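You operate a simulated robot arm through the tools that you are given. There is no shell and no other tool. Be economical: measure what you need, move in short steps, check, and stop when the job is done.

Carry out the task below with a simulated two-armed robot. There is one attempt and no reset: what you move stays moved.

Task
Switch the television off, unplug it and wipe the dusty patch off its screen.
Fine: in that order; stand the white plug in the plug rest; put the cloth back. What is to be rubbed or washed off counts as gone when no trace of it is left.

The check looks at the end state, three seconds after you hand in, the way a careful person would. Anything else that was tipped, shoved, dropped, spilled or broken makes it a failure. Flat cloth is picked up by pressing the open fingertips on it (5 to 10 N) and closing them slowly along it; thin cloth reads only 2 to 8 mm in the jaws.

Robot
Two 7-joint arms with fingered hands on one trunk that stands fixed in place. Base frame: the origin is at the foot of the trunk, x ahead of it, y to its left, z up; the work surface is at about z = 980. Readings come in mm, degrees, newtons and seconds.
The left shoulder is at [70, 145, 1212], the right one opposite. With the tool pointing down near the work surface each hand reaches from about 440 to 800 mm from the base axis, measured 20 degrees to its own side. Payload 3.5 kg a hand.
The tool frame of a hand sits at the grasp point between the pads (the TCP): z along the fingers, y along the line on which they close. The tips reach 25 mm beyond it. The gripper opens to 88 mm. The gripper's body begins 29 mm behind the TCP. The gripper is a hand of 4 fingers: y runs from the thumb to the fingers, the wrist lies at [-13, -97, -162] in the tool frame, and closing takes about 1.5 s.
Orientation is told as [roll, pitch, yaw] about the base's x, y, z axes, in that order, counted from this pose: with the fingers straight down and the wrist toward the robot, the tool's x, y and z point along [0, 1, 0], [1, 0, 0] and [0, 0, -1] of the base frame.

Tools
- The arms move only by the tool jog_arm. It takes "left_targets", "right_targets" or both (then of equal length, played together; a hand with none holds still); each is a list of rows, each a list of 2 entries, a list of its own where there are three numbers: the shift along the tool's x, y, z in mm, then the turn, a rotation vector about the tool's x, y, z in degrees. In form: [[[x, y, z], [rx, ry, rz]], ...]. A call has 1 to 12 rows; each row shifts and turns the commanded pose from where the row before left it, along the tool's axes as they then stand. "left_fingers" and "right_fingers" are, for a hand that has rows, the opening, from 0 (shut) to 1 (fully open), set as the call begins (left out, the last holds). A row lasts 0.2 s, in which the tool goes at most 50 mm and 8.6 degrees; a call with a longer step from one row to the next is refused whole, and so is a gripper value outside its range. Where a pose cannot be reached the arm comes as near as it can. A force on the tool above 40 N (or 10 N above the force at the start of the call, whichever is more), or a blocked arm, ends the call early, and 0.2 s more pass. Each finger travels about 45 mm/s and halts on what it meets, pressing with about 21 N; the grip force reading is that of the motor and also rises with nothing between the fingers. The clock runs only during rows and for 0.2 s after the last one: add rows that do not move to give the fingers time. The reply holds the time, the measured pose of the TCP, the force on the tool along the base axes, the opening and the grip force, in the units named above and with some noise, with the torque about the TCP (base axes, N m) and any sound that the robot's microphone picked up.
- Cameras (640 x 400 px; columns grow to the right, rows downward): "scene" is now at [139.3, -9.1, 1535.7]; the picture's right is [-0.10, -0.99, -0.00], its down [-0.52, 0.05, -0.86] and it looks along [0.85, -0.09, -0.52] (base axes); focal length 257 px, centre (320, 200). "left" rides on the left gripper at [-64, -83, -98] in its tool frame; the picture's right is [-0.62, -0.37, 0.69], its down [0.71, -0.63, 0.30] and it looks along [0.32, 0.68, 0.65] (tool axes); focal length 265 px, centre (320, 200). "right" rides on the right gripper at [64, -83, -98] in its tool frame; the picture's right is [-0.62, 0.37, -0.69], its down [-0.71, -0.63, 0.30] and it looks along [-0.32, 0.68, 0.65] (tool axes); focal length 265 px, centre (320, 200). There is no depth. A picture from a camera that has moved, and an enlarged one, comes with that camera's place and axes in the base frame and with its lens.
- camera(camera): a new picture of that camera. The clock stands still meanwhile.
- slide_trunk(by): slides the trunk up (or, below 0, down) by that many mm; the arms and the scene camera ride with it, the base frame stays. It gives what a move gives, with no picture.
- set_grasp(shape, hand): the hand has 4 fingers and takes this shape, open, in about a second: jaw (thumb against the fingers, like two jaws); tri (thumb and two fingers); tip (a fingertip pinch); poke (one finger out to press); point (the index stretched); flat (the hand flat); cup (the hand cupped); fist (a fist). The gripper value then closes the fingers along that shape, each until it touches; the sizes above hold for jaw. It gives what a move gives, with no picture.
- pan_tilt(pan, tilt): turns the head with the scene camera to pan (to the left, within 86 degrees either way) and tilt (down, from -29 to 69), counted from straight ahead of the robot. It gives what a move gives.
- zoom(camera, box): a new picture of the part [left, top, right, bottom] of that camera's present view, enlarged. The clock stands still meanwhile.
- finish_job(): hands the job in; it is judged then, once.

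Go step by step. Nothing tells you positions but the pictures and the camera data: compare them with the known pose of the tool, close in by small moves and look again before you grip or let go. The budget is 120 turns and 74 pictures, counting those below and the enlarged ones. Unless the task says otherwise, let go and move clear before handing in, and close with one line.

The tools are called after "Emit:" by a JSON object that holds its "name" and its "arguments". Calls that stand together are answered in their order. jog_arm: Moves the arms, as the interface text tells. Its arguments: {"type":"object","properties":{"left_targets":{"type":"array","items":{"type":"array"}},"left_fingers":{"type":"number"},"right_targets":{"type":"array","items":{"type":"array"}},"right_fingers":{"type":"number"}},"required":[]} The other tools are called the same way: slide_trunk (by) slides the trunk up or down; set_grasp (shape, hand) gives the hand a shape; pan_tilt (pan, tilt) turns the head that bears the scene camera; camera (camera) takes a picture; zoom (camera, box) takes an enlarged picture of a part of a camera's view; finish_job () hands the job in.

At the start:

```text
time_s: 0.0
left_tool_pos: [466.5, -29.6, 1385.6]
left_tcp_rot: [0.0, 0.0, 0.0]
left_contact_force: [0.5, -0.3, 1.0]
left_wrist_torque: [0.01, 0.04, 0.0]
left_grip_width: 87.3
left_grip_force: 0.0
left_shape: jaw
right_tool_pos: [451.1, -366.9, 1387.1]
right_tcp_rot: [0.1, 0.0, 0.0]
right_contact_force: [0.4, -0.1, 0.8]
right_wrist_torque: [0.01, 0.02, 0.02]
right_grip_width: 87.6
right_grip_force: 0.0
right_shape: jaw
trunk travel left (down, up): [-775.0, 65.0]
head pan, tilt: [-5.8, 31.2]
```

scene: 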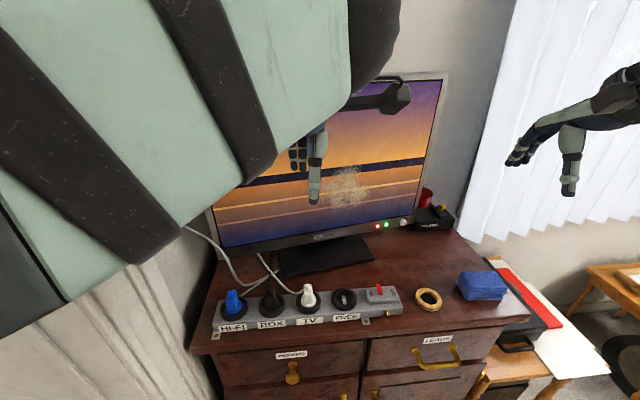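
right: 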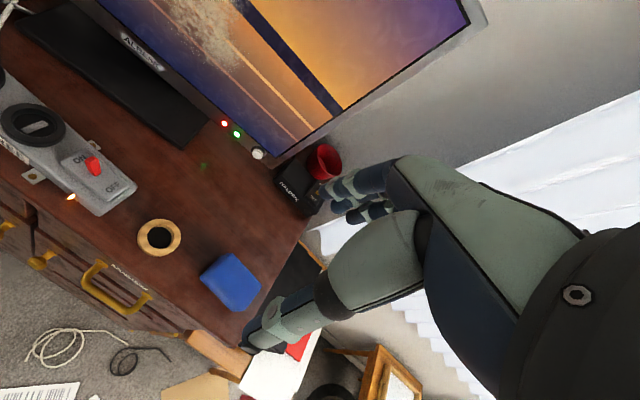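
left: 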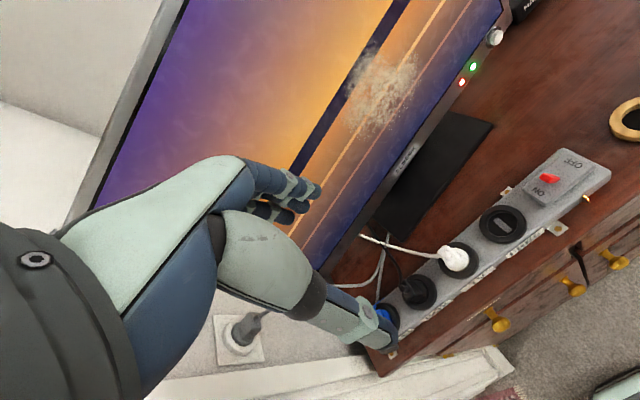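

I see a TV with LEDs and a pale button at its lower right, a socket strip with the white plug in "TV", a wooden ring (probably the plug rest) and a blue cloth. I'll zoom in on the details first.

Emit:
{"name": "zoom", "arguments": {"camera": "scene", "box": [350, 170, 530, 310]}}

Emit:
{"name": "zoom", "arguments": {"camera": "scene", "box": [200, 240, 410, 350]}}

Emit:
{"name": "zoom", "arguments": {"camera": "right", "box": [120, 90, 360, 330]}}

```text
2.86 times, centred on (440, 240) of scene
camera zoom: at [139.3, -9.1, 1535.7], right [-0.1, -0.99, 0.0], down [-0.52, 0.05, -0.86], along [0.85, -0.09, -0.52], focal length 733 px, centre (-23, 86)
```

zoom: 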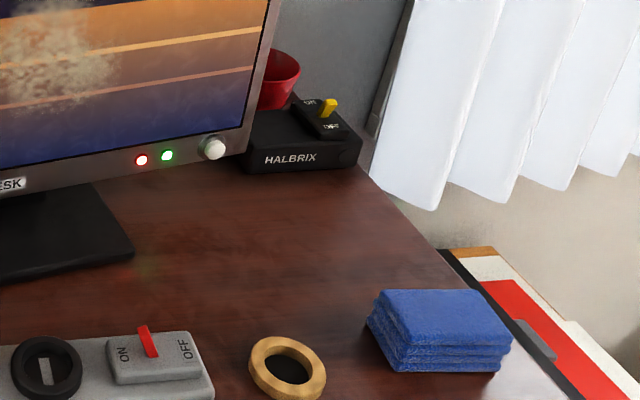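

```text
3.05 times, centred on (305, 295) of scene
camera zoom: at [139.3, -9.1, 1535.7], right [-0.1, -0.99, 0.0], down [-0.52, 0.05, -0.86], along [0.85, -0.09, -0.52], focal length 782 px, centre (366, -90)
```

zoom: 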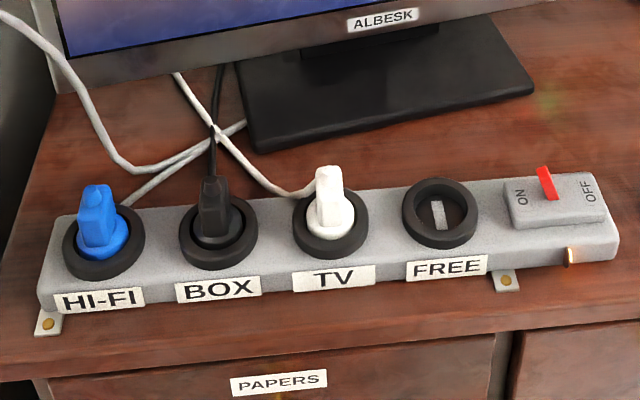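

```text
1.67 times, centred on (240, 210) of right
camera zoom: at [368.1, -302.9, 1484.3], right [0.37, -0.62, 0.69], down [-0.63, -0.71, -0.3], along [0.68, -0.32, -0.65], focal length 442 px, centre (453, 183)
```

zoom: 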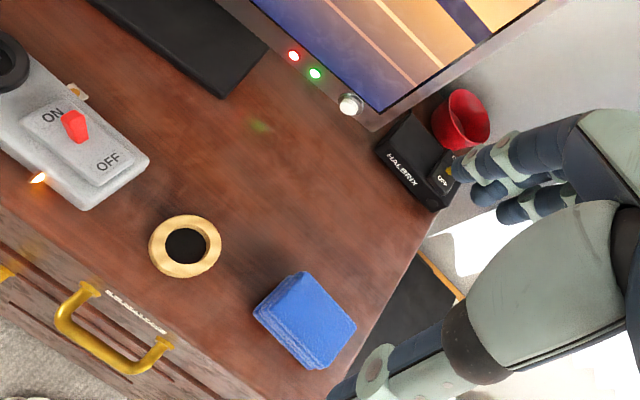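

The push button is at about [751,-327,1071], the white plug at [543,-22,~1015], the ring at [533,-324,986], the cloth at [546,-466,~1000] and the dust at about [728,-139,1209]. I'll move the left arm aside, shape the right hand for poking and tilt it towards the button.

Emit:
{"name": "set_grasp", "arguments": {"shape": "poke", "hand": "right"}}

Emit:
{"name": "jog_arm", "arguments": {"left_targets": [[[45, 0, 0], [0, 0, 0]], [[45, 0, 0], [0, 0, 0]], [[45, 0, 0], [0, 0, 0]], [[45, 0, 0], [0, 0, 0]], [[30, 0, 0], [0, 0, 0]], [[0, 0, 0], [0, 0, 0]], [[0, 0, 0], [0, 0, 0]], [[0, 0, 0], [0, 0, 0]], [[0, 0, 0], [0, 0, 0]], [[0, 0, 0], [0, 0, 0]]], "right_targets": [[[0, 0, 0], [-7.5, 0, 0]], [[0, 0, 0], [-7.5, 0, 0]], [[0, 0, 0], [-7.5, 0, 0]], [[0, 0, 0], [-7.5, 0, 0]], [[0, 0, 0], [-7.5, 0, 0]], [[0, 0, 0], [-7.5, 0, 0]], [[10, -4, 40], [0, 0, 0]], [[10, -4, 40], [0, 0, 0]], [[10, -4, 40], [0, 0, 0]], [[10, -2, 40], [0, 0, 0]]]}}

Emit:
{"name": "camera", "arguments": {"camera": "right"}}

Emit:
{"name": "camera", "arguments": {"camera": "scene"}}

```text
time_s: 0.9
left_tool_pos: [467.3, -30.2, 1386.5]
left_tcp_rot: [0.0, 0.0, -0.1]
left_contact_force: [-0.6, 0.5, -0.3]
left_wrist_torque: [-0.02, 0.0, -0.02]
left_grip_width: 87.3
left_grip_force: 0.1
left_shape: jaw
right_tool_pos: [451.7, -366.2, 1386.5]
right_tcp_rot: [0.0, 0.0, -0.1]
right_contact_force: [0.8, -0.7, 0.2]
right_wrist_torque: [0.0, 0.03, 0.01]
right_grip_width: 0.0
right_grip_force: 0.1
right_shape: poke
trunk travel left (down, up): [-775.0, 65.0]
head pan, tilt: [-5.8, 31.2]
```

```text
time_s: 3.1
left_tool_pos: [467.2, 179.8, 1385.3]
left_tcp_rot: [0.0, 0.2, 0.0]
left_contact_force: [-0.8, -0.1, -0.3]
left_wrist_torque: [0.0, 0.02, 0.0]
left_grip_width: 87.7
left_grip_force: 0.1
left_shape: jaw
right_tool_pos: [558.0, -328.6, 1262.1]
right_tcp_rot: [0.1, -44.9, -0.1]
right_contact_force: [0.0, -1.0, 0.5]
right_wrist_torque: [0.01, -0.02, -0.05]
right_grip_width: 0.4
right_grip_force: 0.1
right_shape: poke
trunk travel left (down, up): [-775.0, 65.0]
head pan, tilt: [-5.8, 31.2]
```

```text
67 pictures are left
camera right: at [429.9, -264.8, 1271.6], right [-0.23, -0.62, 0.75], down [-0.23, -0.71, -0.66], along [0.95, -0.32, 0.02], focal length 265 px, centre (320, 200)
```

right: 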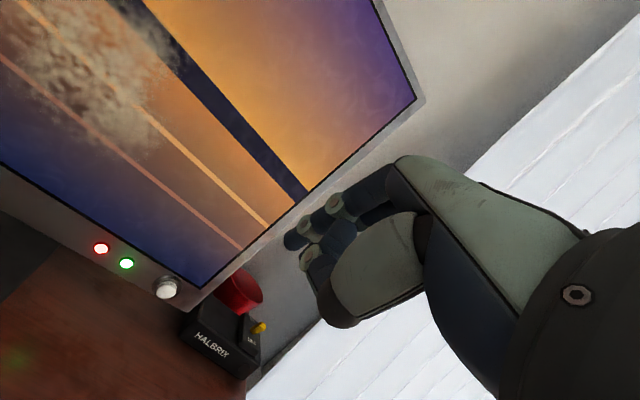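

```text
66 pictures are left
camera scene: at [141.9, -9.6, 1535.5], right [-0.1, -0.99, 0.0], down [-0.52, 0.05, -0.85], along [0.85, -0.09, -0.52], focal length 257 px, centre (320, 200)
```

scene: 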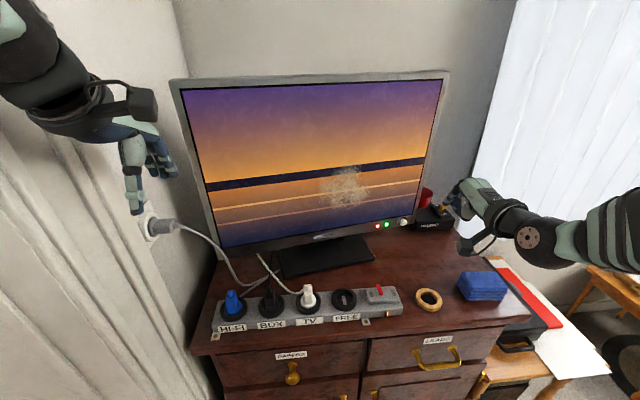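

The poke finger points straight down the line to the button. I'll advance about 190 mm along it and check.

Emit:
{"name": "jog_arm", "arguments": {"right_targets": [[[0, 0, 48], [0, 0, 0]], [[0, 0, 48], [0, 0, 0]], [[0, 0, 48], [0, 0, 0]], [[0, 0, 46], [0, 0, 0]], [[0, 0, 0], [0, 0, 0]]]}}

Emit:
{"name": "camera", "arguments": {"camera": "right"}}

Emit:
{"name": "zoom", "arguments": {"camera": "scene", "box": [340, 160, 500, 260]}}

```text
time_s: 4.3
left_tool_pos: [465.7, 180.7, 1386.1]
left_tcp_rot: [0.1, 0.0, -0.1]
left_contact_force: [-0.3, 0.1, -0.4]
left_wrist_torque: [-0.02, -0.02, 0.02]
left_grip_width: 87.6
left_grip_force: 0.1
left_shape: jaw
right_tool_pos: [687.3, -327.9, 1128.0]
right_tcp_rot: [0.1, -44.9, -0.1]
right_contact_force: [-0.5, -0.3, -0.2]
right_wrist_torque: [0.03, 0.03, 0.0]
right_grip_width: 0.0
right_grip_force: 0.1
right_shape: poke
trunk travel left (down, up): [-775.0, 65.0]
head pan, tilt: [-5.8, 31.2]
```

```text
65 pictures are left
camera right: at [559.2, -264.6, 1138.6], right [-0.23, -0.62, 0.75], down [-0.23, -0.71, -0.66], along [0.95, -0.33, 0.02], focal length 265 px, centre (320, 200)
```

right: 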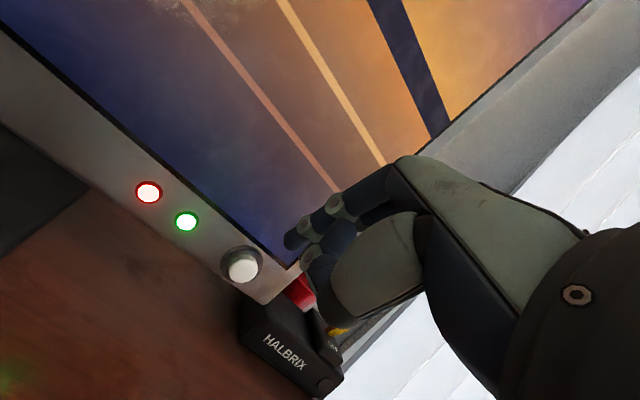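

```text
4.00 times, centred on (420, 210) of scene
camera zoom: at [139.1, -9.2, 1535.7], right [-0.1, -0.99, 0.0], down [-0.52, 0.05, -0.86], along [0.85, -0.09, -0.52], focal length 1026 px, centre (-80, 160)
```

zoom: 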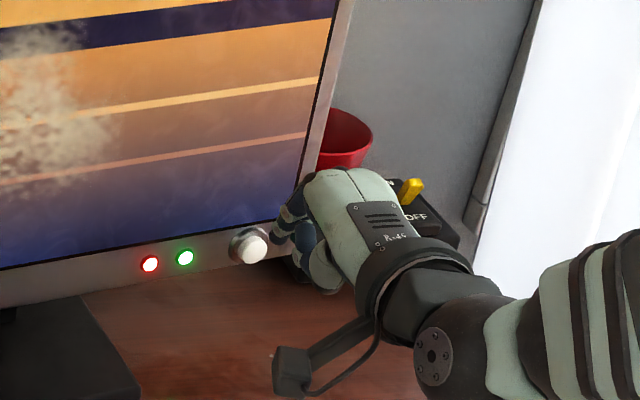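

The fingertip is about 55 mm short of the button and on line. I'll approach slowly.

Emit:
{"name": "jog_arm", "arguments": {"right_targets": [[[0, 0, 20], [0, 0, 0]], [[0, 0, 18], [0, 0, 0]], [[0, 0, 4], [0, 0, 0]], [[0, 0, 0], [0, 0, 0]]]}}

Emit:
{"name": "zoom", "arguments": {"camera": "right", "box": [120, 150, 360, 300]}}

```text
time_s: 5.3
left_tool_pos: [465.6, 180.7, 1385.4]
left_tcp_rot: [0.0, 0.0, 0.0]
left_contact_force: [0.1, -0.4, 0.5]
left_wrist_torque: [-0.01, 0.01, -0.02]
left_grip_width: 88.0
left_grip_force: 0.1
left_shape: jaw
right_tool_pos: [719.0, -326.9, 1099.2]
right_tcp_rot: [0.0, -44.9, 0.0]
right_contact_force: [0.6, 0.1, 1.3]
right_wrist_torque: [-0.01, 0.01, 0.02]
right_grip_width: 0.1
right_grip_force: 0.1
right_shape: poke
trunk travel left (down, up): [-775.0, 65.0]
head pan, tilt: [-5.8, 31.2]
```

```text
2.67 times, centred on (240, 225) of right
camera zoom: at [590.1, -263.2, 1108.8], right [-0.23, -0.62, 0.75], down [-0.23, -0.71, -0.66], along [0.95, -0.32, 0.02], focal length 708 px, centre (533, 133)
```

zoom: 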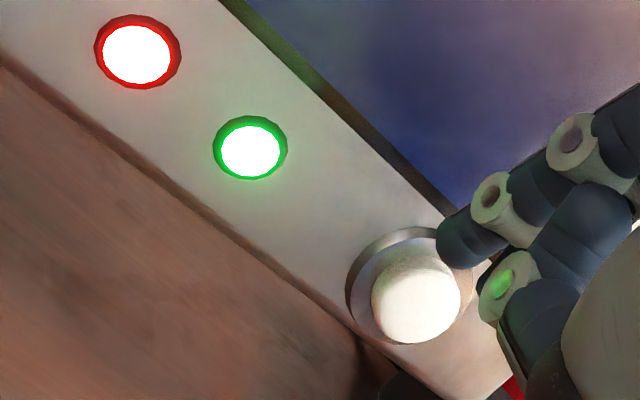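

The fingertip is a little to the left of and above the button. I'll correct for that and press in small steps.

Emit:
{"name": "jog_arm", "arguments": {"right_targets": [[[-6, -4, 0], [0, 0, 0]], [[0, 0, 4], [0, 0, 0]], [[0, 0, 3], [0, 0, 0]], [[0, 0, 0], [0, 0, 0]]]}}

Emit:
{"name": "zoom", "arguments": {"camera": "right", "box": [120, 150, 360, 300]}}

```text
time_s: 6.3
left_tool_pos: [465.1, 180.6, 1386.3]
left_tcp_rot: [0.0, 0.0, 0.0]
left_contact_force: [0.3, 0.4, 0.4]
left_wrist_torque: [0.03, 0.02, 0.0]
left_grip_width: 87.6
left_grip_force: 0.0
left_shape: jaw
right_tool_pos: [721.4, -332.2, 1091.1]
right_tcp_rot: [0.0, -45.0, -0.1]
right_contact_force: [-0.3, -0.2, -0.7]
right_wrist_torque: [0.01, -0.03, 0.0]
right_grip_width: 0.1
right_grip_force: 0.1
right_shape: poke
trunk travel left (down, up): [-775.0, 65.0]
head pan, tilt: [-5.8, 31.2]
```

```text
2.67 times, centred on (240, 225) of right
camera zoom: at [591.7, -268.7, 1102.1], right [-0.23, -0.62, 0.75], down [-0.23, -0.71, -0.66], along [0.95, -0.32, 0.02], focal length 708 px, centre (533, 133)
```

zoom: 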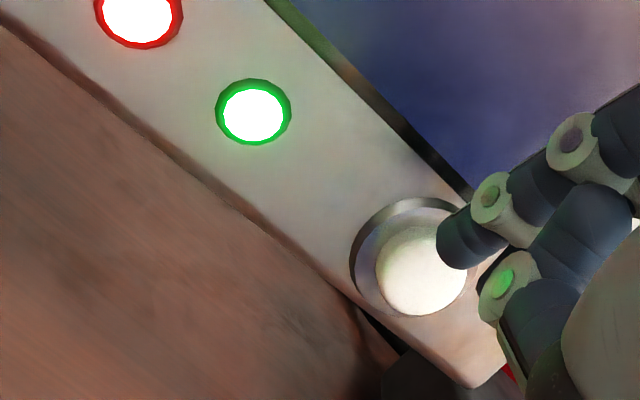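

Nearly touching. Now I'll press horizontally towards the bezel in small steps.

Emit:
{"name": "jog_arm", "arguments": {"right_targets": [[[-2, -1, 3], [0, 0, 0]], [[0, 2, 2], [0, 0, 0]], [[0, 2, 2], [0, 0, 0]], [[0, 2, 2], [0, 0, 0]], [[0, 0, 0], [0, 0, 0]]]}}

Emit:
{"name": "zoom", "arguments": {"camera": "right", "box": [120, 150, 360, 300]}}

```text
time_s: 7.5
left_tool_pos: [465.6, 180.4, 1386.5]
left_tcp_rot: [0.0, 0.0, 0.0]
left_contact_force: [-0.6, 0.2, 0.3]
left_wrist_torque: [0.01, 0.01, -0.01]
left_grip_width: 87.5
left_grip_force: 0.0
left_shape: jaw
right_tool_pos: [731.3, -333.6, 1087.6]
right_tcp_rot: [0.0, -45.0, 0.0]
right_contact_force: [0.1, 0.5, -0.1]
right_wrist_torque: [-0.02, -0.01, 0.02]
right_grip_width: 0.0
right_grip_force: 0.0
right_shape: poke
trunk travel left (down, up): [-775.0, 65.0]
head pan, tilt: [-5.8, 31.2]
```

```text
2.67 times, centred on (240, 225) of right
camera zoom: at [602.4, -271.0, 1098.7], right [-0.23, -0.62, 0.75], down [-0.23, -0.71, -0.66], along [0.95, -0.32, 0.02], focal length 708 px, centre (533, 133)
```

zoom: 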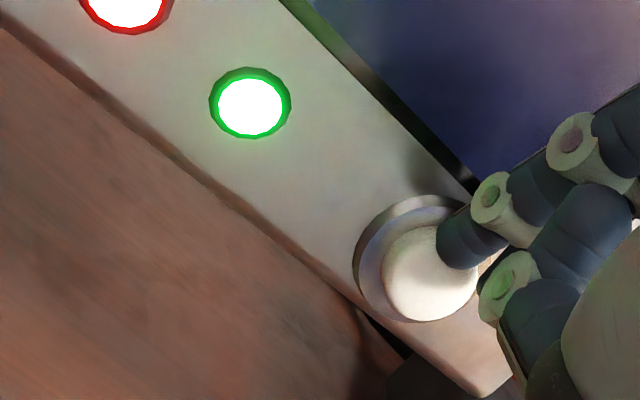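

Emit:
{"name": "jog_arm", "arguments": {"right_targets": [[[-2, -3, 3], [0, 0, 0]], [[0, 2, 2], [0, 0, 0]], [[0, 2, 2], [0, 0, 0]], [[0, 2, 2], [0, 0, 0]], [[0, 0, 0], [0, 0, 0]]]}}

Emit:
{"name": "zoom", "arguments": {"camera": "right", "box": [120, 150, 360, 300]}}

```text
time_s: 8.7
left_tool_pos: [464.2, 180.9, 1386.0]
left_tcp_rot: [-0.1, 0.1, 0.0]
left_contact_force: [0.7, 0.2, 0.2]
left_wrist_torque: [0.0, -0.01, 0.01]
left_grip_width: 87.7
left_grip_force: 0.0
left_shape: jaw
right_tool_pos: [739.3, -336.4, 1084.5]
right_tcp_rot: [0.0, -45.0, -0.1]
right_contact_force: [-4.2, 0.3, -0.2]
right_wrist_torque: [0.03, 0.06, -0.02]
right_grip_width: 0.0
right_grip_force: 0.2
right_shape: poke
trunk travel left (down, up): [-775.0, 65.0]
head pan, tilt: [-5.8, 31.2]
heard: click
```

```text
2.67 times, centred on (240, 225) of right
camera zoom: at [610.3, -272.6, 1095.3], right [-0.23, -0.62, 0.75], down [-0.23, -0.71, -0.66], along [0.95, -0.32, 0.02], focal length 708 px, centre (533, 133)
```

zoom: 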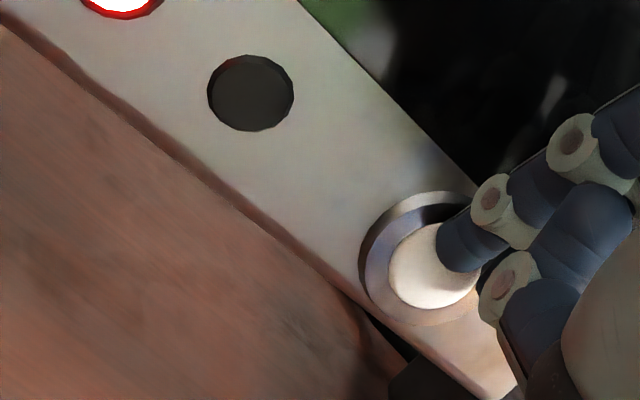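

Click: the screen is black and the green LED is off. I'll retract, straighten the hand, return it to jaw and move above the white plug.

Emit:
{"name": "jog_arm", "arguments": {"right_targets": [[[0, -10, -10], [0, 0, 0]], [[0, -12, -12], [0, 0, 0]], [[0, 0, -45], [0, 0, 0]], [[0, 0, -45], [0, 0, 0]], [[0, 0, -45], [0, 0, 0]], [[0, 0, -45], [0, 0, 0]], [[0, 0, 0], [7.5, 0, 0]], [[0, 0, 0], [7.5, 0, 0]], [[0, 0, 0], [7.5, 0, 0]], [[0, 0, 0], [7.5, 0, 0]], [[0, 0, 0], [7.5, 0, 0]], [[0, 0, 0], [7.5, 0, 0]]]}}

Emit:
{"name": "set_grasp", "arguments": {"shape": "jaw", "hand": "right"}}

Emit:
{"name": "jog_arm", "arguments": {"right_targets": [[[45, 0, 0], [0, 0, 0]], [[45, 0, 0], [0, 0, 0]], [[45, 0, 0], [0, 0, 0]], [[45, 0, 0], [0, 0, 0]], [[45, 0, 0], [0, 0, 0]], [[45, 0, 0], [0, 0, 0]], [[40, 0, 0], [0, 0, 0]], [[0, 0, 0], [0, 0, 0]]]}}

Emit:
{"name": "camera", "arguments": {"camera": "right"}}

Emit:
{"name": "camera", "arguments": {"camera": "scene"}}

```text
time_s: 11.3
left_tool_pos: [465.5, 180.4, 1385.4]
left_tcp_rot: [0.0, -0.1, 0.0]
left_contact_force: [0.1, -0.3, 0.2]
left_wrist_torque: [0.0, 0.01, 0.0]
left_grip_width: 87.8
left_grip_force: 0.0
left_shape: jaw
right_tool_pos: [581.3, -337.1, 1211.0]
right_tcp_rot: [0.1, 0.1, -0.1]
right_contact_force: [0.2, 0.0, -0.3]
right_wrist_torque: [-0.01, 0.0, 0.0]
right_grip_width: 0.0
right_grip_force: 0.0
right_shape: poke
trunk travel left (down, up): [-775.0, 65.0]
head pan, tilt: [-5.8, 31.2]
```

```text
time_s: 12.2
left_tool_pos: [466.1, 181.7, 1385.5]
left_tcp_rot: [0.0, 0.0, 0.0]
left_contact_force: [0.8, 0.5, 0.0]
left_wrist_torque: [-0.02, 0.02, -0.01]
left_grip_width: 87.6
left_grip_force: 0.0
left_shape: jaw
right_tool_pos: [581.5, -336.6, 1212.6]
right_tcp_rot: [0.0, 0.0, 0.0]
right_contact_force: [0.0, -0.5, 0.2]
right_wrist_torque: [-0.03, 0.04, 0.02]
right_grip_width: 87.8
right_grip_force: 0.1
right_shape: jaw
trunk travel left (down, up): [-775.0, 65.0]
head pan, tilt: [-5.8, 31.2]
```

```text
time_s: 14.0
left_tool_pos: [465.4, 180.8, 1386.8]
left_tcp_rot: [0.0, 0.0, 0.0]
left_contact_force: [0.5, 0.1, -0.4]
left_wrist_torque: [0.0, -0.02, 0.0]
left_grip_width: 87.5
left_grip_force: 0.0
left_shape: jaw
right_tool_pos: [580.9, -25.5, 1210.2]
right_tcp_rot: [-0.1, 0.0, -0.1]
right_contact_force: [0.3, 0.3, -0.4]
right_wrist_torque: [-0.04, 0.0, 0.02]
right_grip_width: 87.9
right_grip_force: 0.1
right_shape: jaw
trunk travel left (down, up): [-775.0, 65.0]
head pan, tilt: [-5.8, 31.2]
```

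```text
59 pictures are left
camera right: at [497.0, 37.1, 1309.0], right [0.37, -0.62, 0.69], down [-0.63, -0.71, -0.3], along [0.68, -0.32, -0.65], focal length 265 px, centre (320, 200)
```

right: 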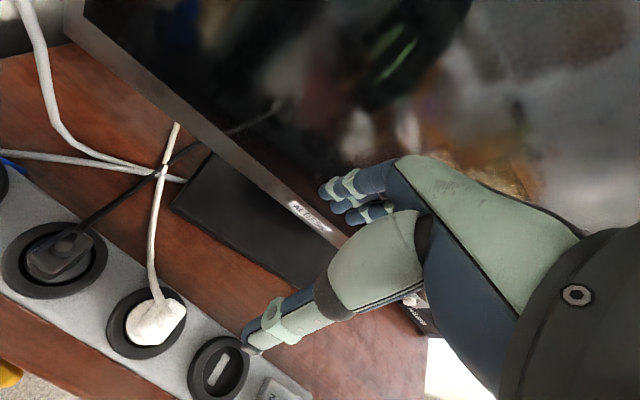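

```text
58 pictures are left
camera scene: at [139.4, -9.6, 1535.7], right [-0.1, -0.99, 0.0], down [-0.52, 0.05, -0.86], along [0.85, -0.09, -0.52], focal length 257 px, centre (320, 200)
```

scene: 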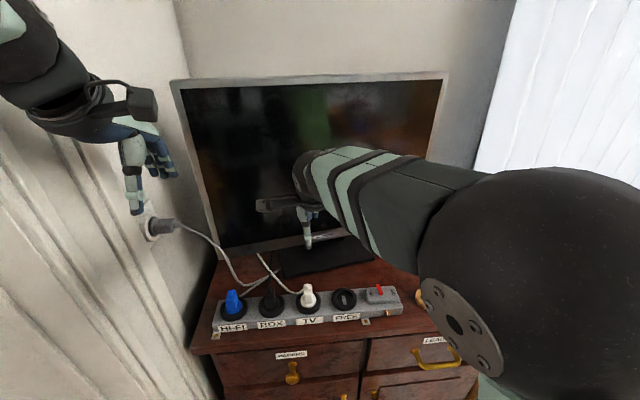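

Emit:
{"name": "zoom", "arguments": {"camera": "right", "box": [70, 230, 310, 400]}}

Emit:
{"name": "zoom", "arguments": {"camera": "scene", "box": [250, 250, 370, 330]}}

```text
2.35 times, centred on (190, 315) of right
camera zoom: at [497.0, 37.1, 1309.0], right [0.37, -0.62, 0.69], down [-0.63, -0.71, -0.3], along [0.68, -0.32, -0.65], focal length 624 px, centre (626, -71)
```

zoom: 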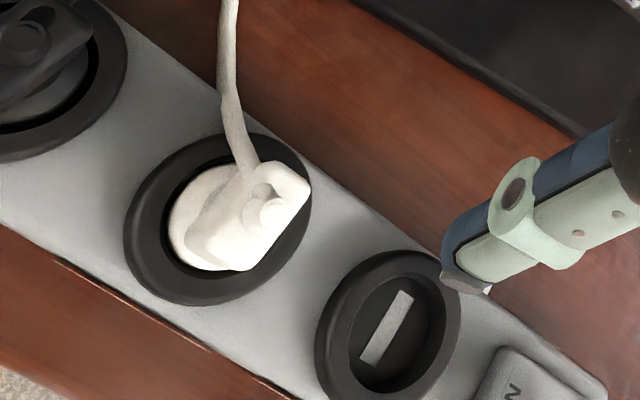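

```text
5.00 times, centred on (310, 290) of scene
camera zoom: at [139.4, -9.6, 1535.7], right [-0.1, -0.99, 0.0], down [-0.52, 0.05, -0.86], along [0.85, -0.09, -0.52], focal length 1283 px, centre (370, -250)
```

zoom: 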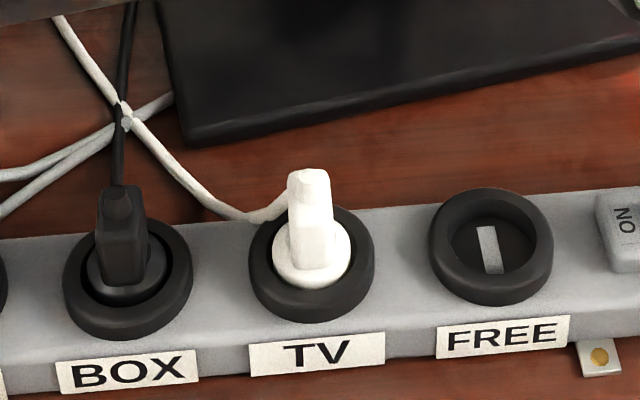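

The fin of the white plug lies along x, at about [545,-22], with its top near z 1045, and its cable leaves at the back. I'll yaw the right hand 90° so it grips across the fin, then descend part way.

Emit:
{"name": "jog_arm", "arguments": {"right_targets": [[[0, 0, 0], [0, 0, -8.2]], [[0, 0, 0], [0, 0, -8.2]], [[0, 0, 0], [0, 0, -8.2]], [[0, 0, 0], [0, 0, -8.2]], [[0, 0, 0], [0, 0, -8.2]], [[0, 0, 0], [0, 0, -8.2]], [[0, 0, 0], [0, 0, -8.2]], [[0, 0, 0], [0, 0, -8.2]], [[0, 0, 0], [0, 0, -8.2]], [[0, 0, 0], [0, 0, -8.2]], [[0, 0, 0], [0, 0, -8]]]}}

Emit:
{"name": "jog_arm", "arguments": {"right_targets": [[[38, 4, 0], [0, 0, 0]], [[0, 0, 40], [0, 0, 0]], [[0, 0, 40], [0, 0, 0]], [[0, 0, 0], [0, 0, 0]]], "right_fingers": 0.7}}

Emit:
{"name": "camera", "arguments": {"camera": "right"}}

Emit:
{"name": "zoom", "arguments": {"camera": "scene", "box": [220, 210, 400, 330]}}

```text
time_s: 16.4
left_tool_pos: [466.7, 182.2, 1385.8]
left_tcp_rot: [0.1, 0.1, 0.0]
left_contact_force: [-1.2, -0.1, -0.5]
left_wrist_torque: [0.02, 0.04, 0.03]
left_grip_width: 87.7
left_grip_force: 0.0
left_shape: jaw
right_tool_pos: [582.9, -25.7, 1212.5]
right_tcp_rot: [0.0, 0.0, 90.1]
right_contact_force: [-0.1, -0.2, 0.1]
right_wrist_torque: [0.02, 0.0, 0.02]
right_grip_width: 87.8
right_grip_force: 0.1
right_shape: jaw
trunk travel left (down, up): [-775.0, 65.0]
head pan, tilt: [-5.8, 31.2]
```

```text
time_s: 17.4
left_tool_pos: [464.9, 181.7, 1386.0]
left_tcp_rot: [0.0, -0.2, 0.0]
left_contact_force: [0.0, 0.8, -0.4]
left_wrist_torque: [-0.01, -0.02, 0.01]
left_grip_width: 87.6
left_grip_force: 0.1
left_shape: jaw
right_tool_pos: [541.8, -22.2, 1133.2]
right_tcp_rot: [-0.1, 0.0, 90.0]
right_contact_force: [-0.2, -0.5, -0.1]
right_wrist_torque: [-0.01, -0.01, -0.01]
right_grip_width: 61.7
right_grip_force: 0.0
right_shape: jaw
trunk travel left (down, up): [-775.0, 65.0]
head pan, tilt: [-5.8, 31.2]
```

```text
55 pictures are left
camera right: at [476.5, -106.5, 1231.2], right [0.62, 0.37, 0.69], down [0.71, -0.63, -0.3], along [0.33, 0.68, -0.65], focal length 265 px, centre (320, 200)
```

right: 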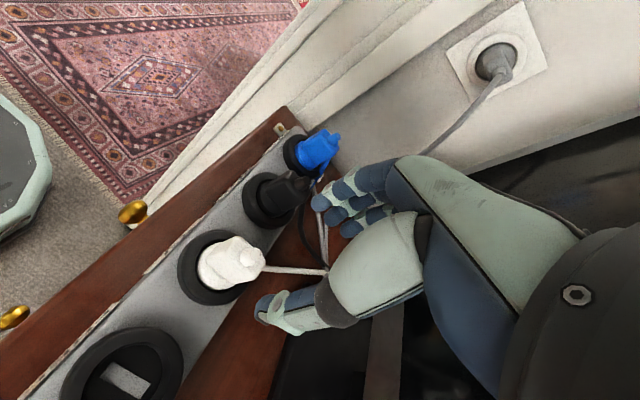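

```text
3.33 times, centred on (310, 270) of scene
camera zoom: at [137.3, -9.0, 1535.9], right [-0.1, -0.99, 0.0], down [-0.51, 0.05, -0.86], along [0.85, -0.09, -0.52], focal length 855 px, centre (353, -33)
```

zoom: 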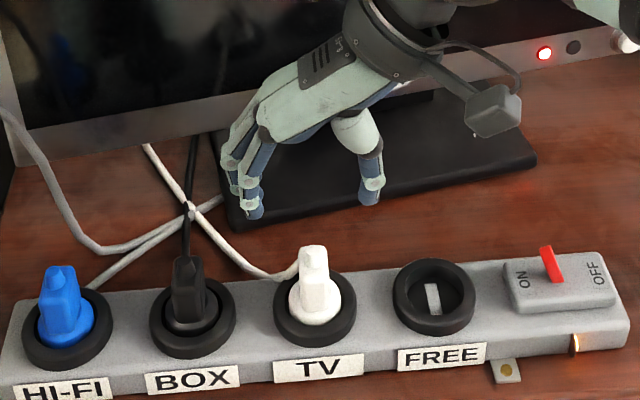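

Emit:
{"name": "zoom", "arguments": {"camera": "right", "box": [160, 200, 340, 320]}}

```text
3.33 times, centred on (250, 260) of right
camera zoom: at [476.5, -106.5, 1231.2], right [0.62, 0.37, 0.69], down [0.71, -0.63, -0.3], along [0.33, 0.68, -0.65], focal length 885 px, centre (553, 0)
```

zoom: 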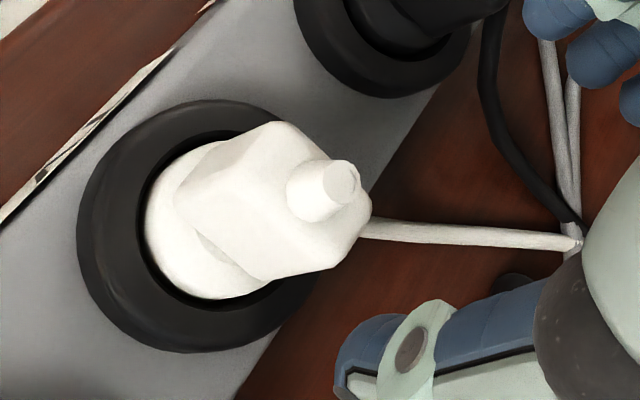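

The nub on top of the plug triangulates to [537,-21.5,1071], so I'll grip with the TCP near z 1050. Descending part way to check.

Emit:
{"name": "jog_arm", "arguments": {"right_targets": [[[4, 1, 25], [0, 0, 0]], [[0, 0, 25], [0, 0, 0]], [[0, 0, 8], [0, 0, 0]], [[0, 0, 0], [0, 0, 0]]]}}

Emit:
{"name": "camera", "arguments": {"camera": "right"}}

Emit:
{"name": "zoom", "arguments": {"camera": "scene", "box": [240, 230, 390, 330]}}

```text
time_s: 18.4
left_tool_pos: [465.7, 181.1, 1385.8]
left_tcp_rot: [-0.1, 0.1, 0.0]
left_contact_force: [-0.7, -0.3, -0.1]
left_wrist_torque: [-0.02, 0.0, 0.0]
left_grip_width: 87.7
left_grip_force: 0.1
left_shape: jaw
right_tool_pos: [539.5, -21.6, 1074.2]
right_tcp_rot: [-0.1, 0.1, 90.0]
right_contact_force: [-0.2, -0.5, -0.9]
right_wrist_torque: [-0.01, -0.03, 0.0]
right_grip_width: 61.7
right_grip_force: 0.1
right_shape: jaw
trunk travel left (down, up): [-775.0, 65.0]
head pan, tilt: [-5.8, 31.2]
```

```text
52 pictures are left
camera right: at [475.0, -105.5, 1171.6], right [0.62, 0.37, 0.69], down [0.71, -0.63, -0.3], along [0.32, 0.68, -0.65], focal length 265 px, centre (320, 200)
```

right: 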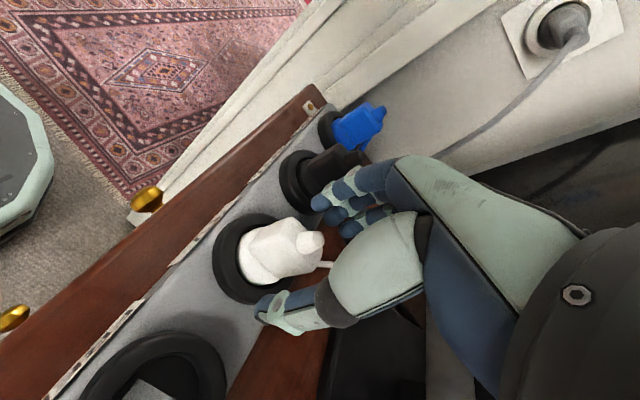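

```text
4.00 times, centred on (315, 280) of scene
camera zoom: at [139.6, -8.9, 1535.7], right [-0.1, -0.99, 0.0], down [-0.52, 0.05, -0.86], along [0.85, -0.09, -0.52], focal length 1026 px, centre (340, -120)
```

zoom: 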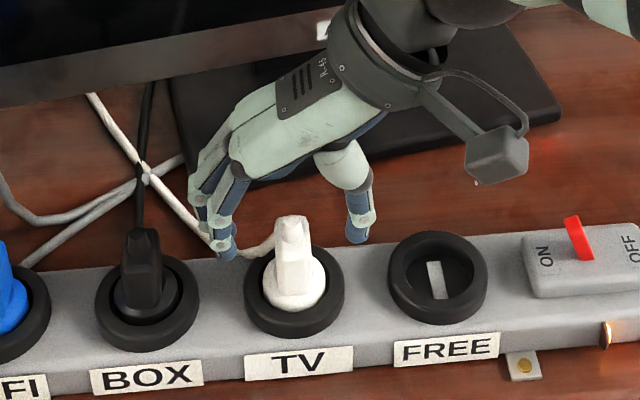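

The plug sits between the fingers. I'll go down another 22 mm and close.

Emit:
{"name": "jog_arm", "arguments": {"right_targets": [[[2, 0, 10], [0, 0, 0]], [[0, 0, 10], [0, 0, 0]], [[0, 0, 3], [0, 0, 0]], [[0, 0, 0], [0, 0, 0]]]}}

Emit:
{"name": "jog_arm", "arguments": {"right_targets": [[[0, 0, 0], [0, 0, 0]], [[0, 0, 0], [0, 0, 0]], [[0, 0, 0], [0, 0, 0]], [[0, 0, 0], [0, 0, 0]], [[0, 0, 0], [0, 0, 0]], [[0, 0, 0], [0, 0, 0]], [[0, 0, 0], [0, 0, 0]]], "right_fingers": 0}}

Emit:
{"name": "camera", "arguments": {"camera": "right"}}

```text
time_s: 19.4
left_tool_pos: [464.4, 181.9, 1385.3]
left_tcp_rot: [0.0, 0.0, 0.0]
left_contact_force: [-0.9, -0.5, -0.2]
left_wrist_torque: [0.0, 0.01, -0.01]
left_grip_width: 87.4
left_grip_force: 0.0
left_shape: jaw
right_tool_pos: [538.0, -21.9, 1051.5]
right_tcp_rot: [0.0, 0.1, 90.0]
right_contact_force: [-0.7, -0.3, 0.0]
right_wrist_torque: [0.0, -0.02, 0.01]
right_grip_width: 62.0
right_grip_force: 0.2
right_shape: jaw
trunk travel left (down, up): [-775.0, 65.0]
head pan, tilt: [-5.8, 31.2]
```

```text
time_s: 21.0
left_tool_pos: [465.0, 181.4, 1385.0]
left_tcp_rot: [0.0, 0.0, 0.0]
left_contact_force: [-0.1, 0.2, -0.2]
left_wrist_torque: [-0.02, 0.01, -0.01]
left_grip_width: 87.8
left_grip_force: 0.1
left_shape: jaw
right_tool_pos: [536.7, -21.0, 1051.3]
right_tcp_rot: [0.0, 0.0, 90.0]
right_contact_force: [0.7, -1.3, 2.5]
right_wrist_torque: [-0.02, 0.01, 0.06]
right_grip_width: 19.1
right_grip_force: 20.8
right_shape: jaw
trunk travel left (down, up): [-775.0, 65.0]
head pan, tilt: [-5.8, 31.2]
```

```text
50 pictures are left
camera right: at [472.6, -105.7, 1149.4], right [0.62, 0.37, 0.69], down [0.71, -0.63, -0.3], along [0.32, 0.68, -0.65], focal length 265 px, centre (320, 200)
```

right: 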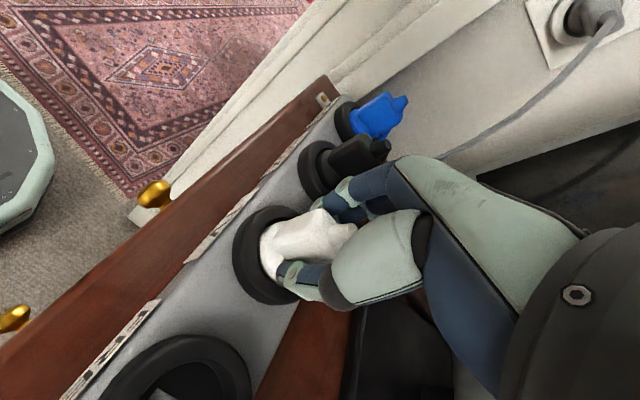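

Gripped at 19 mm. Pulling straight up in small steps.

Emit:
{"name": "jog_arm", "arguments": {"right_targets": [[[0, 0, -4], [0, 0, 0]], [[0, 0, -4], [0, 0, 0]], [[0, 0, -5], [0, 0, 0]], [[0, 0, -6], [0, 0, 0]], [[0, 0, -8], [0, 0, 0]], [[0, 0, -8], [0, 0, 0]], [[0, 0, 0], [0, 0, 0]]]}}

Emit:
{"name": "zoom", "arguments": {"camera": "scene", "box": [240, 230, 390, 330]}}

```text
time_s: 22.6
left_tool_pos: [466.0, 181.3, 1385.1]
left_tcp_rot: [0.0, 0.0, 0.0]
left_contact_force: [-0.4, 0.2, 0.1]
left_wrist_torque: [0.0, 0.02, -0.02]
left_grip_width: 87.4
left_grip_force: 0.1
left_shape: jaw
right_tool_pos: [538.7, -22.2, 1087.3]
right_tcp_rot: [-0.1, 0.0, 90.0]
right_contact_force: [-0.5, -0.5, -0.4]
right_wrist_torque: [-0.02, 0.01, 0.02]
right_grip_width: 17.9
right_grip_force: 20.5
right_shape: jaw
trunk travel left (down, up): [-775.0, 65.0]
head pan, tilt: [-5.8, 31.2]
```

```text
4.00 times, centred on (315, 280) of scene
camera zoom: at [139.8, -9.0, 1535.7], right [-0.1, -0.99, 0.0], down [-0.52, 0.05, -0.86], along [0.85, -0.09, -0.52], focal length 1026 px, centre (340, -120)
```

zoom: 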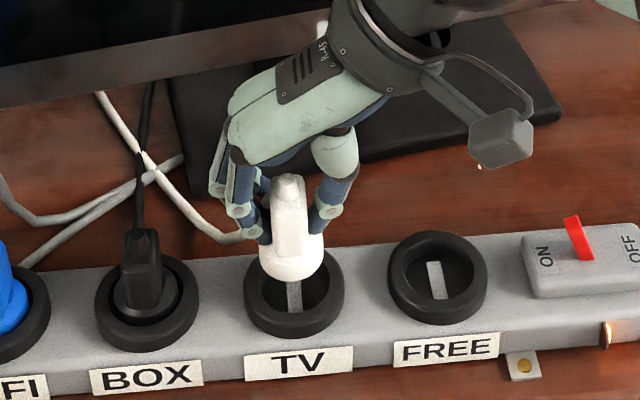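

It's unplugged. Now I'll look closely at the ring to see how the plug stands in it, lifting a bit more first.

Emit:
{"name": "jog_arm", "arguments": {"right_targets": [[[0, 0, -30], [0, 0, 0]], [[0, 0, -20], [0, 0, 0]], [[0, 0, 0], [0, 0, 0]]]}}

Emit:
{"name": "zoom", "arguments": {"camera": "scene", "box": [395, 265, 515, 345]}}

Emit:
{"name": "zoom", "arguments": {"camera": "scene", "box": [250, 210, 370, 290]}}

Emit:
{"name": "camera", "arguments": {"camera": "right"}}

```text
time_s: 23.4
left_tool_pos: [466.2, 181.0, 1385.0]
left_tcp_rot: [0.0, 0.0, 0.0]
left_contact_force: [0.5, 0.7, -0.3]
left_wrist_torque: [0.01, 0.0, -0.02]
left_grip_width: 87.8
left_grip_force: 0.0
left_shape: jaw
right_tool_pos: [537.8, -21.6, 1136.8]
right_tcp_rot: [0.1, -0.1, 90.0]
right_contact_force: [0.5, -0.1, -1.2]
right_wrist_torque: [0.0, 0.0, 0.01]
right_grip_width: 17.9
right_grip_force: 21.0
right_shape: jaw
trunk travel left (down, up): [-775.0, 65.0]
head pan, tilt: [-5.8, 31.2]
```

```text
5.00 times, centred on (455, 305) of scene
camera zoom: at [140.0, -8.9, 1535.6], right [-0.1, -0.99, 0.0], down [-0.52, 0.05, -0.85], along [0.85, -0.09, -0.52], focal length 1283 px, centre (-355, -325)
```

zoom: 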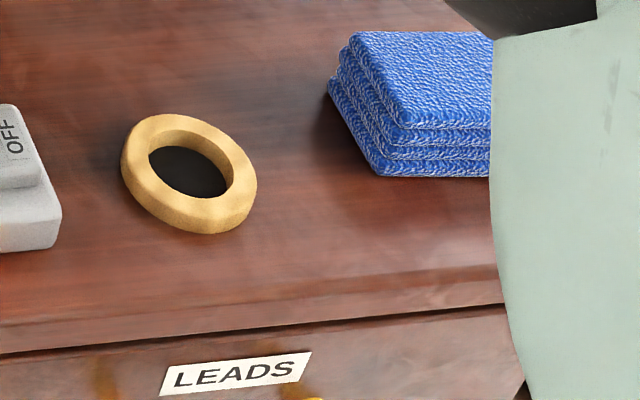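

```text
5.00 times, centred on (310, 250) of scene
camera zoom: at [140.0, -8.9, 1535.6], right [-0.1, -0.99, 0.0], down [-0.52, 0.05, -0.85], along [0.85, -0.09, -0.52], focal length 1283 px, centre (370, -50)
```

zoom: 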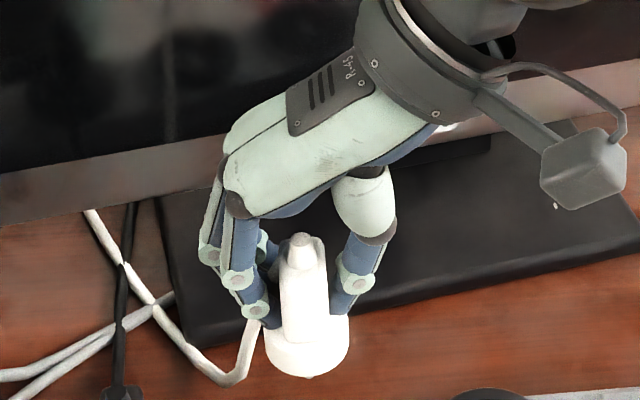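

```text
46 pictures are left
camera right: at [472.8, -106.0, 1234.2], right [0.62, 0.37, 0.69], down [0.71, -0.63, -0.3], along [0.32, 0.68, -0.65], focal length 265 px, centre (320, 200)
```

right: 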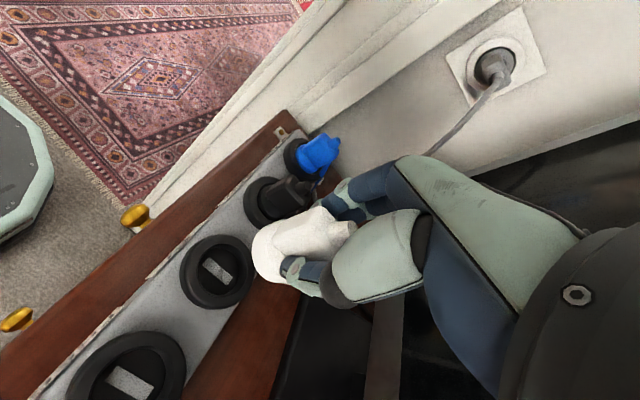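

The plug base is about 37 mm wide and the ring's hole about 40 mm, centred near [532,-322]. I'll carry the plug over at height and look.

Emit:
{"name": "jog_arm", "arguments": {"right_targets": [[[0, -38, 0], [0, 0, 0]], [[0, -38, 0], [0, 0, 0]], [[0, -38, 0], [0, 0, 0]], [[0, -38, 0], [0, 0, 0]], [[0, -38, 0], [0, 0, 0]], [[0, -38, 0], [0, 0, 0]], [[3, -38, 0], [0, 0, 0]], [[3, -34, 0], [0, 0, 0]], [[0, 0, 20], [0, 0, 0]], [[0, 0, 0], [0, 0, 0]]]}}

Emit:
{"name": "camera", "arguments": {"camera": "right"}}

Emit:
{"name": "camera", "arguments": {"camera": "scene"}}

```text
time_s: 25.6
left_tool_pos: [464.4, 181.7, 1385.6]
left_tcp_rot: [0.1, 0.0, 0.1]
left_contact_force: [0.0, 0.4, -0.6]
left_wrist_torque: [0.02, -0.03, 0.03]
left_grip_width: 87.7
left_grip_force: 0.0
left_shape: jaw
right_tool_pos: [531.4, -321.1, 1114.3]
right_tcp_rot: [0.0, 0.0, 90.0]
right_contact_force: [0.0, -0.7, -1.3]
right_wrist_torque: [0.04, 0.03, 0.01]
right_grip_width: 18.1
right_grip_force: 21.4
right_shape: jaw
trunk travel left (down, up): [-775.0, 65.0]
head pan, tilt: [-5.8, 31.2]
```

```text
45 pictures are left
camera right: at [466.5, -405.5, 1212.9], right [0.62, 0.37, 0.69], down [0.71, -0.63, -0.3], along [0.32, 0.68, -0.65], focal length 265 px, centre (320, 200)
```

right: 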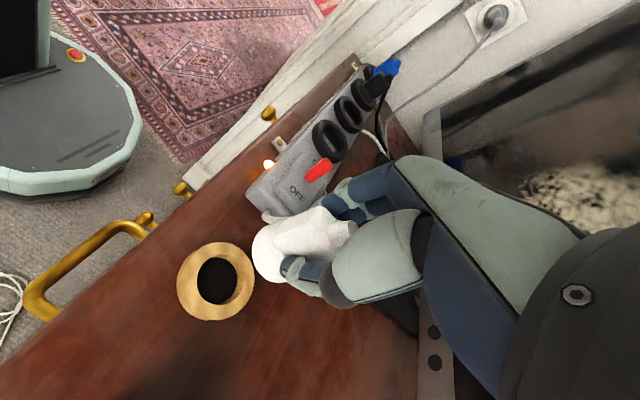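

```text
44 pictures are left
camera scene: at [139.3, -8.7, 1535.7], right [-0.1, -0.99, 0.0], down [-0.52, 0.05, -0.86], along [0.85, -0.09, -0.52], focal length 257 px, centre (320, 200)
```

scene: 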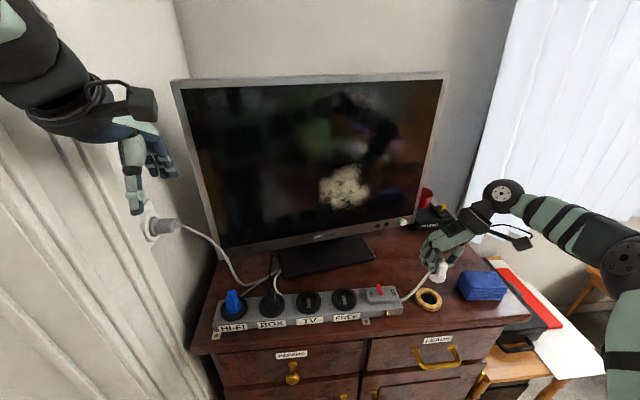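

Emit:
{"name": "zoom", "arguments": {"camera": "right", "box": [160, 190, 370, 330]}}

Emit:
{"name": "zoom", "arguments": {"camera": "scene", "box": [385, 240, 493, 312]}}

```text
2.86 times, centred on (265, 260) of right
camera zoom: at [466.5, -405.5, 1212.9], right [0.62, 0.37, 0.69], down [0.71, -0.63, -0.3], along [0.32, 0.68, -0.65], focal length 758 px, centre (477, 29)
```

zoom: 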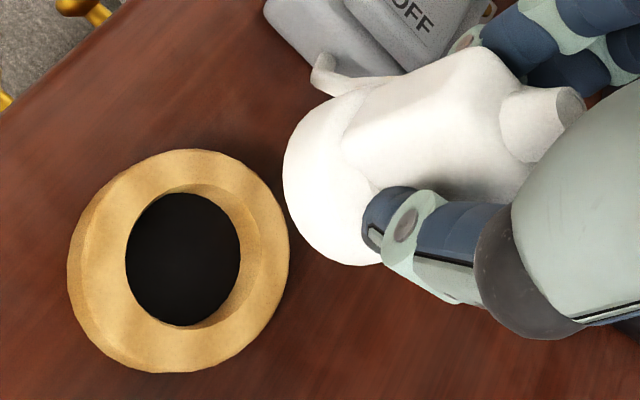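

```text
5.56 times, centred on (439, 276) of scene
camera zoom: at [139.3, -8.7, 1535.7], right [-0.1, -0.99, 0.0], down [-0.52, 0.05, -0.86], along [0.85, -0.09, -0.52], focal length 1425 px, centre (-341, -222)
```

zoom: 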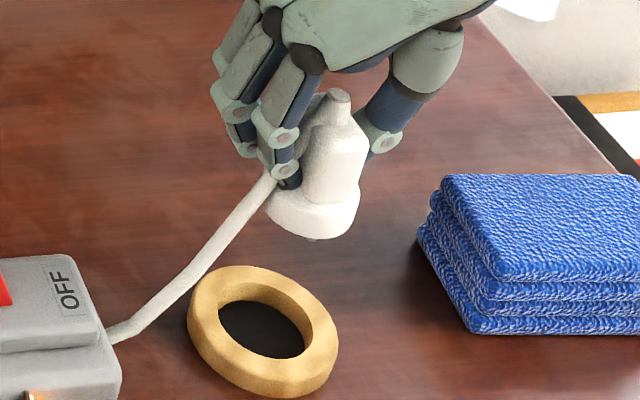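

I'll lower the plug to just above the ring so I can compare the two directly.

Emit:
{"name": "jog_arm", "arguments": {"right_targets": [[[0, 0, 20], [0, 0, 0]], [[0, 0, 20], [0, 0, 0]], [[0, 0, 16], [0, 0, 0]], [[0, 0, 0], [0, 0, 0]]]}}

Emit:
{"name": "zoom", "arguments": {"camera": "right", "box": [160, 190, 370, 330]}}

Emit:
{"name": "zoom", "arguments": {"camera": "scene", "box": [385, 250, 475, 310]}}

```text
time_s: 26.6
left_tool_pos: [466.2, 180.0, 1385.7]
left_tcp_rot: [0.0, -0.1, 0.0]
left_contact_force: [-0.1, 0.1, -0.9]
left_wrist_torque: [-0.01, -0.01, -0.02]
left_grip_width: 87.6
left_grip_force: 0.1
left_shape: jaw
right_tool_pos: [530.6, -320.5, 1059.5]
right_tcp_rot: [0.0, 0.0, 90.0]
right_contact_force: [-0.4, 0.2, -0.7]
right_wrist_torque: [-0.02, 0.01, 0.01]
right_grip_width: 17.7
right_grip_force: 20.8
right_shape: jaw
trunk travel left (down, up): [-775.0, 65.0]
head pan, tilt: [-5.8, 31.2]
```

```text
2.86 times, centred on (265, 260) of right
camera zoom: at [467.1, -405.4, 1157.4], right [0.62, 0.37, 0.69], down [0.71, -0.63, -0.3], along [0.32, 0.68, -0.65], focal length 758 px, centre (477, 29)
```

zoom: 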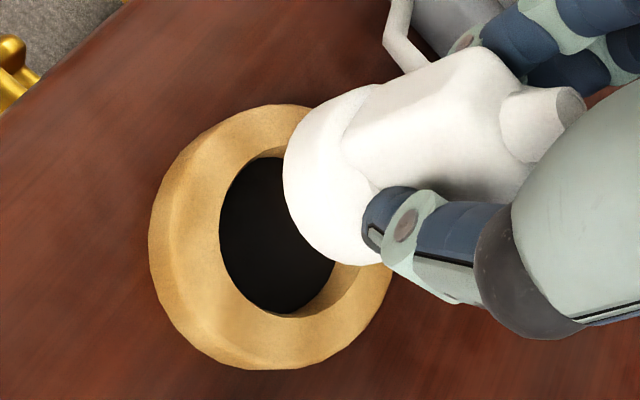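

```text
6.67 times, centred on (430, 280) of scene
camera zoom: at [139.4, -9.0, 1535.7], right [-0.1, -0.99, 0.0], down [-0.52, 0.05, -0.86], along [0.85, -0.09, -0.52], focal length 1710 px, centre (-413, -333)
```

zoom: 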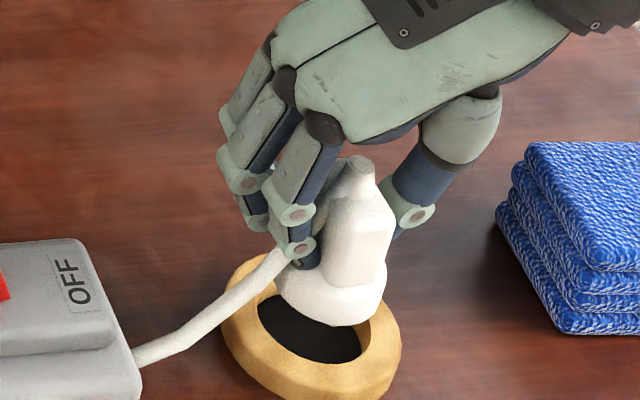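

The plug seems tilted about 5° in the hand (its base is swung towards −y), and the ring centre is about [534,-326,988]. I'll straighten the tilt, nudge +x and lower a little to compare again.

Emit:
{"name": "jog_arm", "arguments": {"right_targets": [[[-2.5, -3.5, 0], [-4, 0, 0]], [[0, 0, 0], [0, 0, 0]], [[0, 0, 8], [0, 0, 0]], [[0, 0, 4], [0, 0, 0]], [[0, 0, 0], [0, 0, 0]]]}}

Emit:
{"name": "zoom", "arguments": {"camera": "right", "box": [160, 190, 370, 330]}}

Emit:
{"name": "zoom", "arguments": {"camera": "scene", "box": [385, 250, 475, 310]}}

```text
time_s: 27.8
left_tool_pos: [465.4, 182.0, 1386.1]
left_tcp_rot: [0.1, -0.1, 0.0]
left_contact_force: [-0.7, -0.6, 0.6]
left_wrist_torque: [-0.01, 0.02, 0.02]
left_grip_width: 87.9
left_grip_force: 0.1
left_shape: jaw
right_tool_pos: [532.3, -323.6, 1046.6]
right_tcp_rot: [0.0, -4.0, 90.0]
right_contact_force: [-0.1, -0.2, -0.1]
right_wrist_torque: [0.02, -0.01, 0.0]
right_grip_width: 18.0
right_grip_force: 21.2
right_shape: jaw
trunk travel left (down, up): [-775.0, 65.0]
head pan, tilt: [-5.8, 31.2]
```

```text
2.86 times, centred on (265, 260) of right
camera zoom: at [468.9, -414.9, 1139.0], right [0.62, 0.32, 0.72], down [0.71, -0.61, -0.35], along [0.32, 0.73, -0.6], focal length 758 px, centre (477, 29)
```

zoom: 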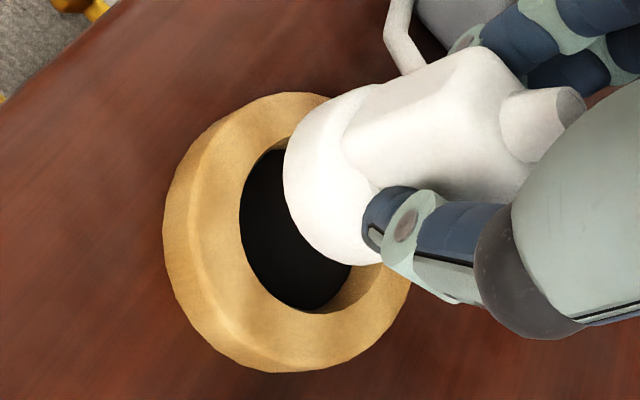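

```text
6.67 times, centred on (430, 280) of scene
camera zoom: at [139.3, -9.0, 1535.7], right [-0.1, -0.99, 0.0], down [-0.52, 0.05, -0.86], along [0.85, -0.09, -0.52], focal length 1710 px, centre (-413, -333)
```

zoom: 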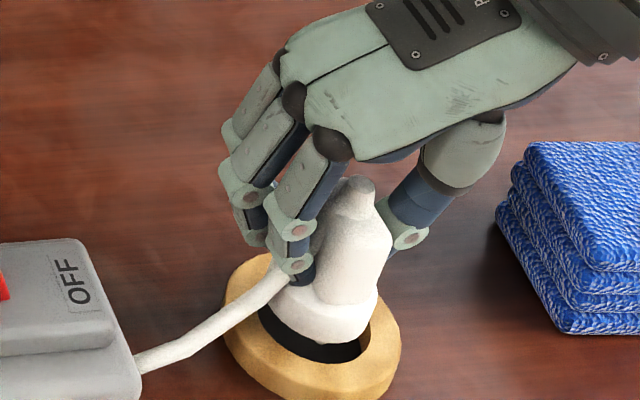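

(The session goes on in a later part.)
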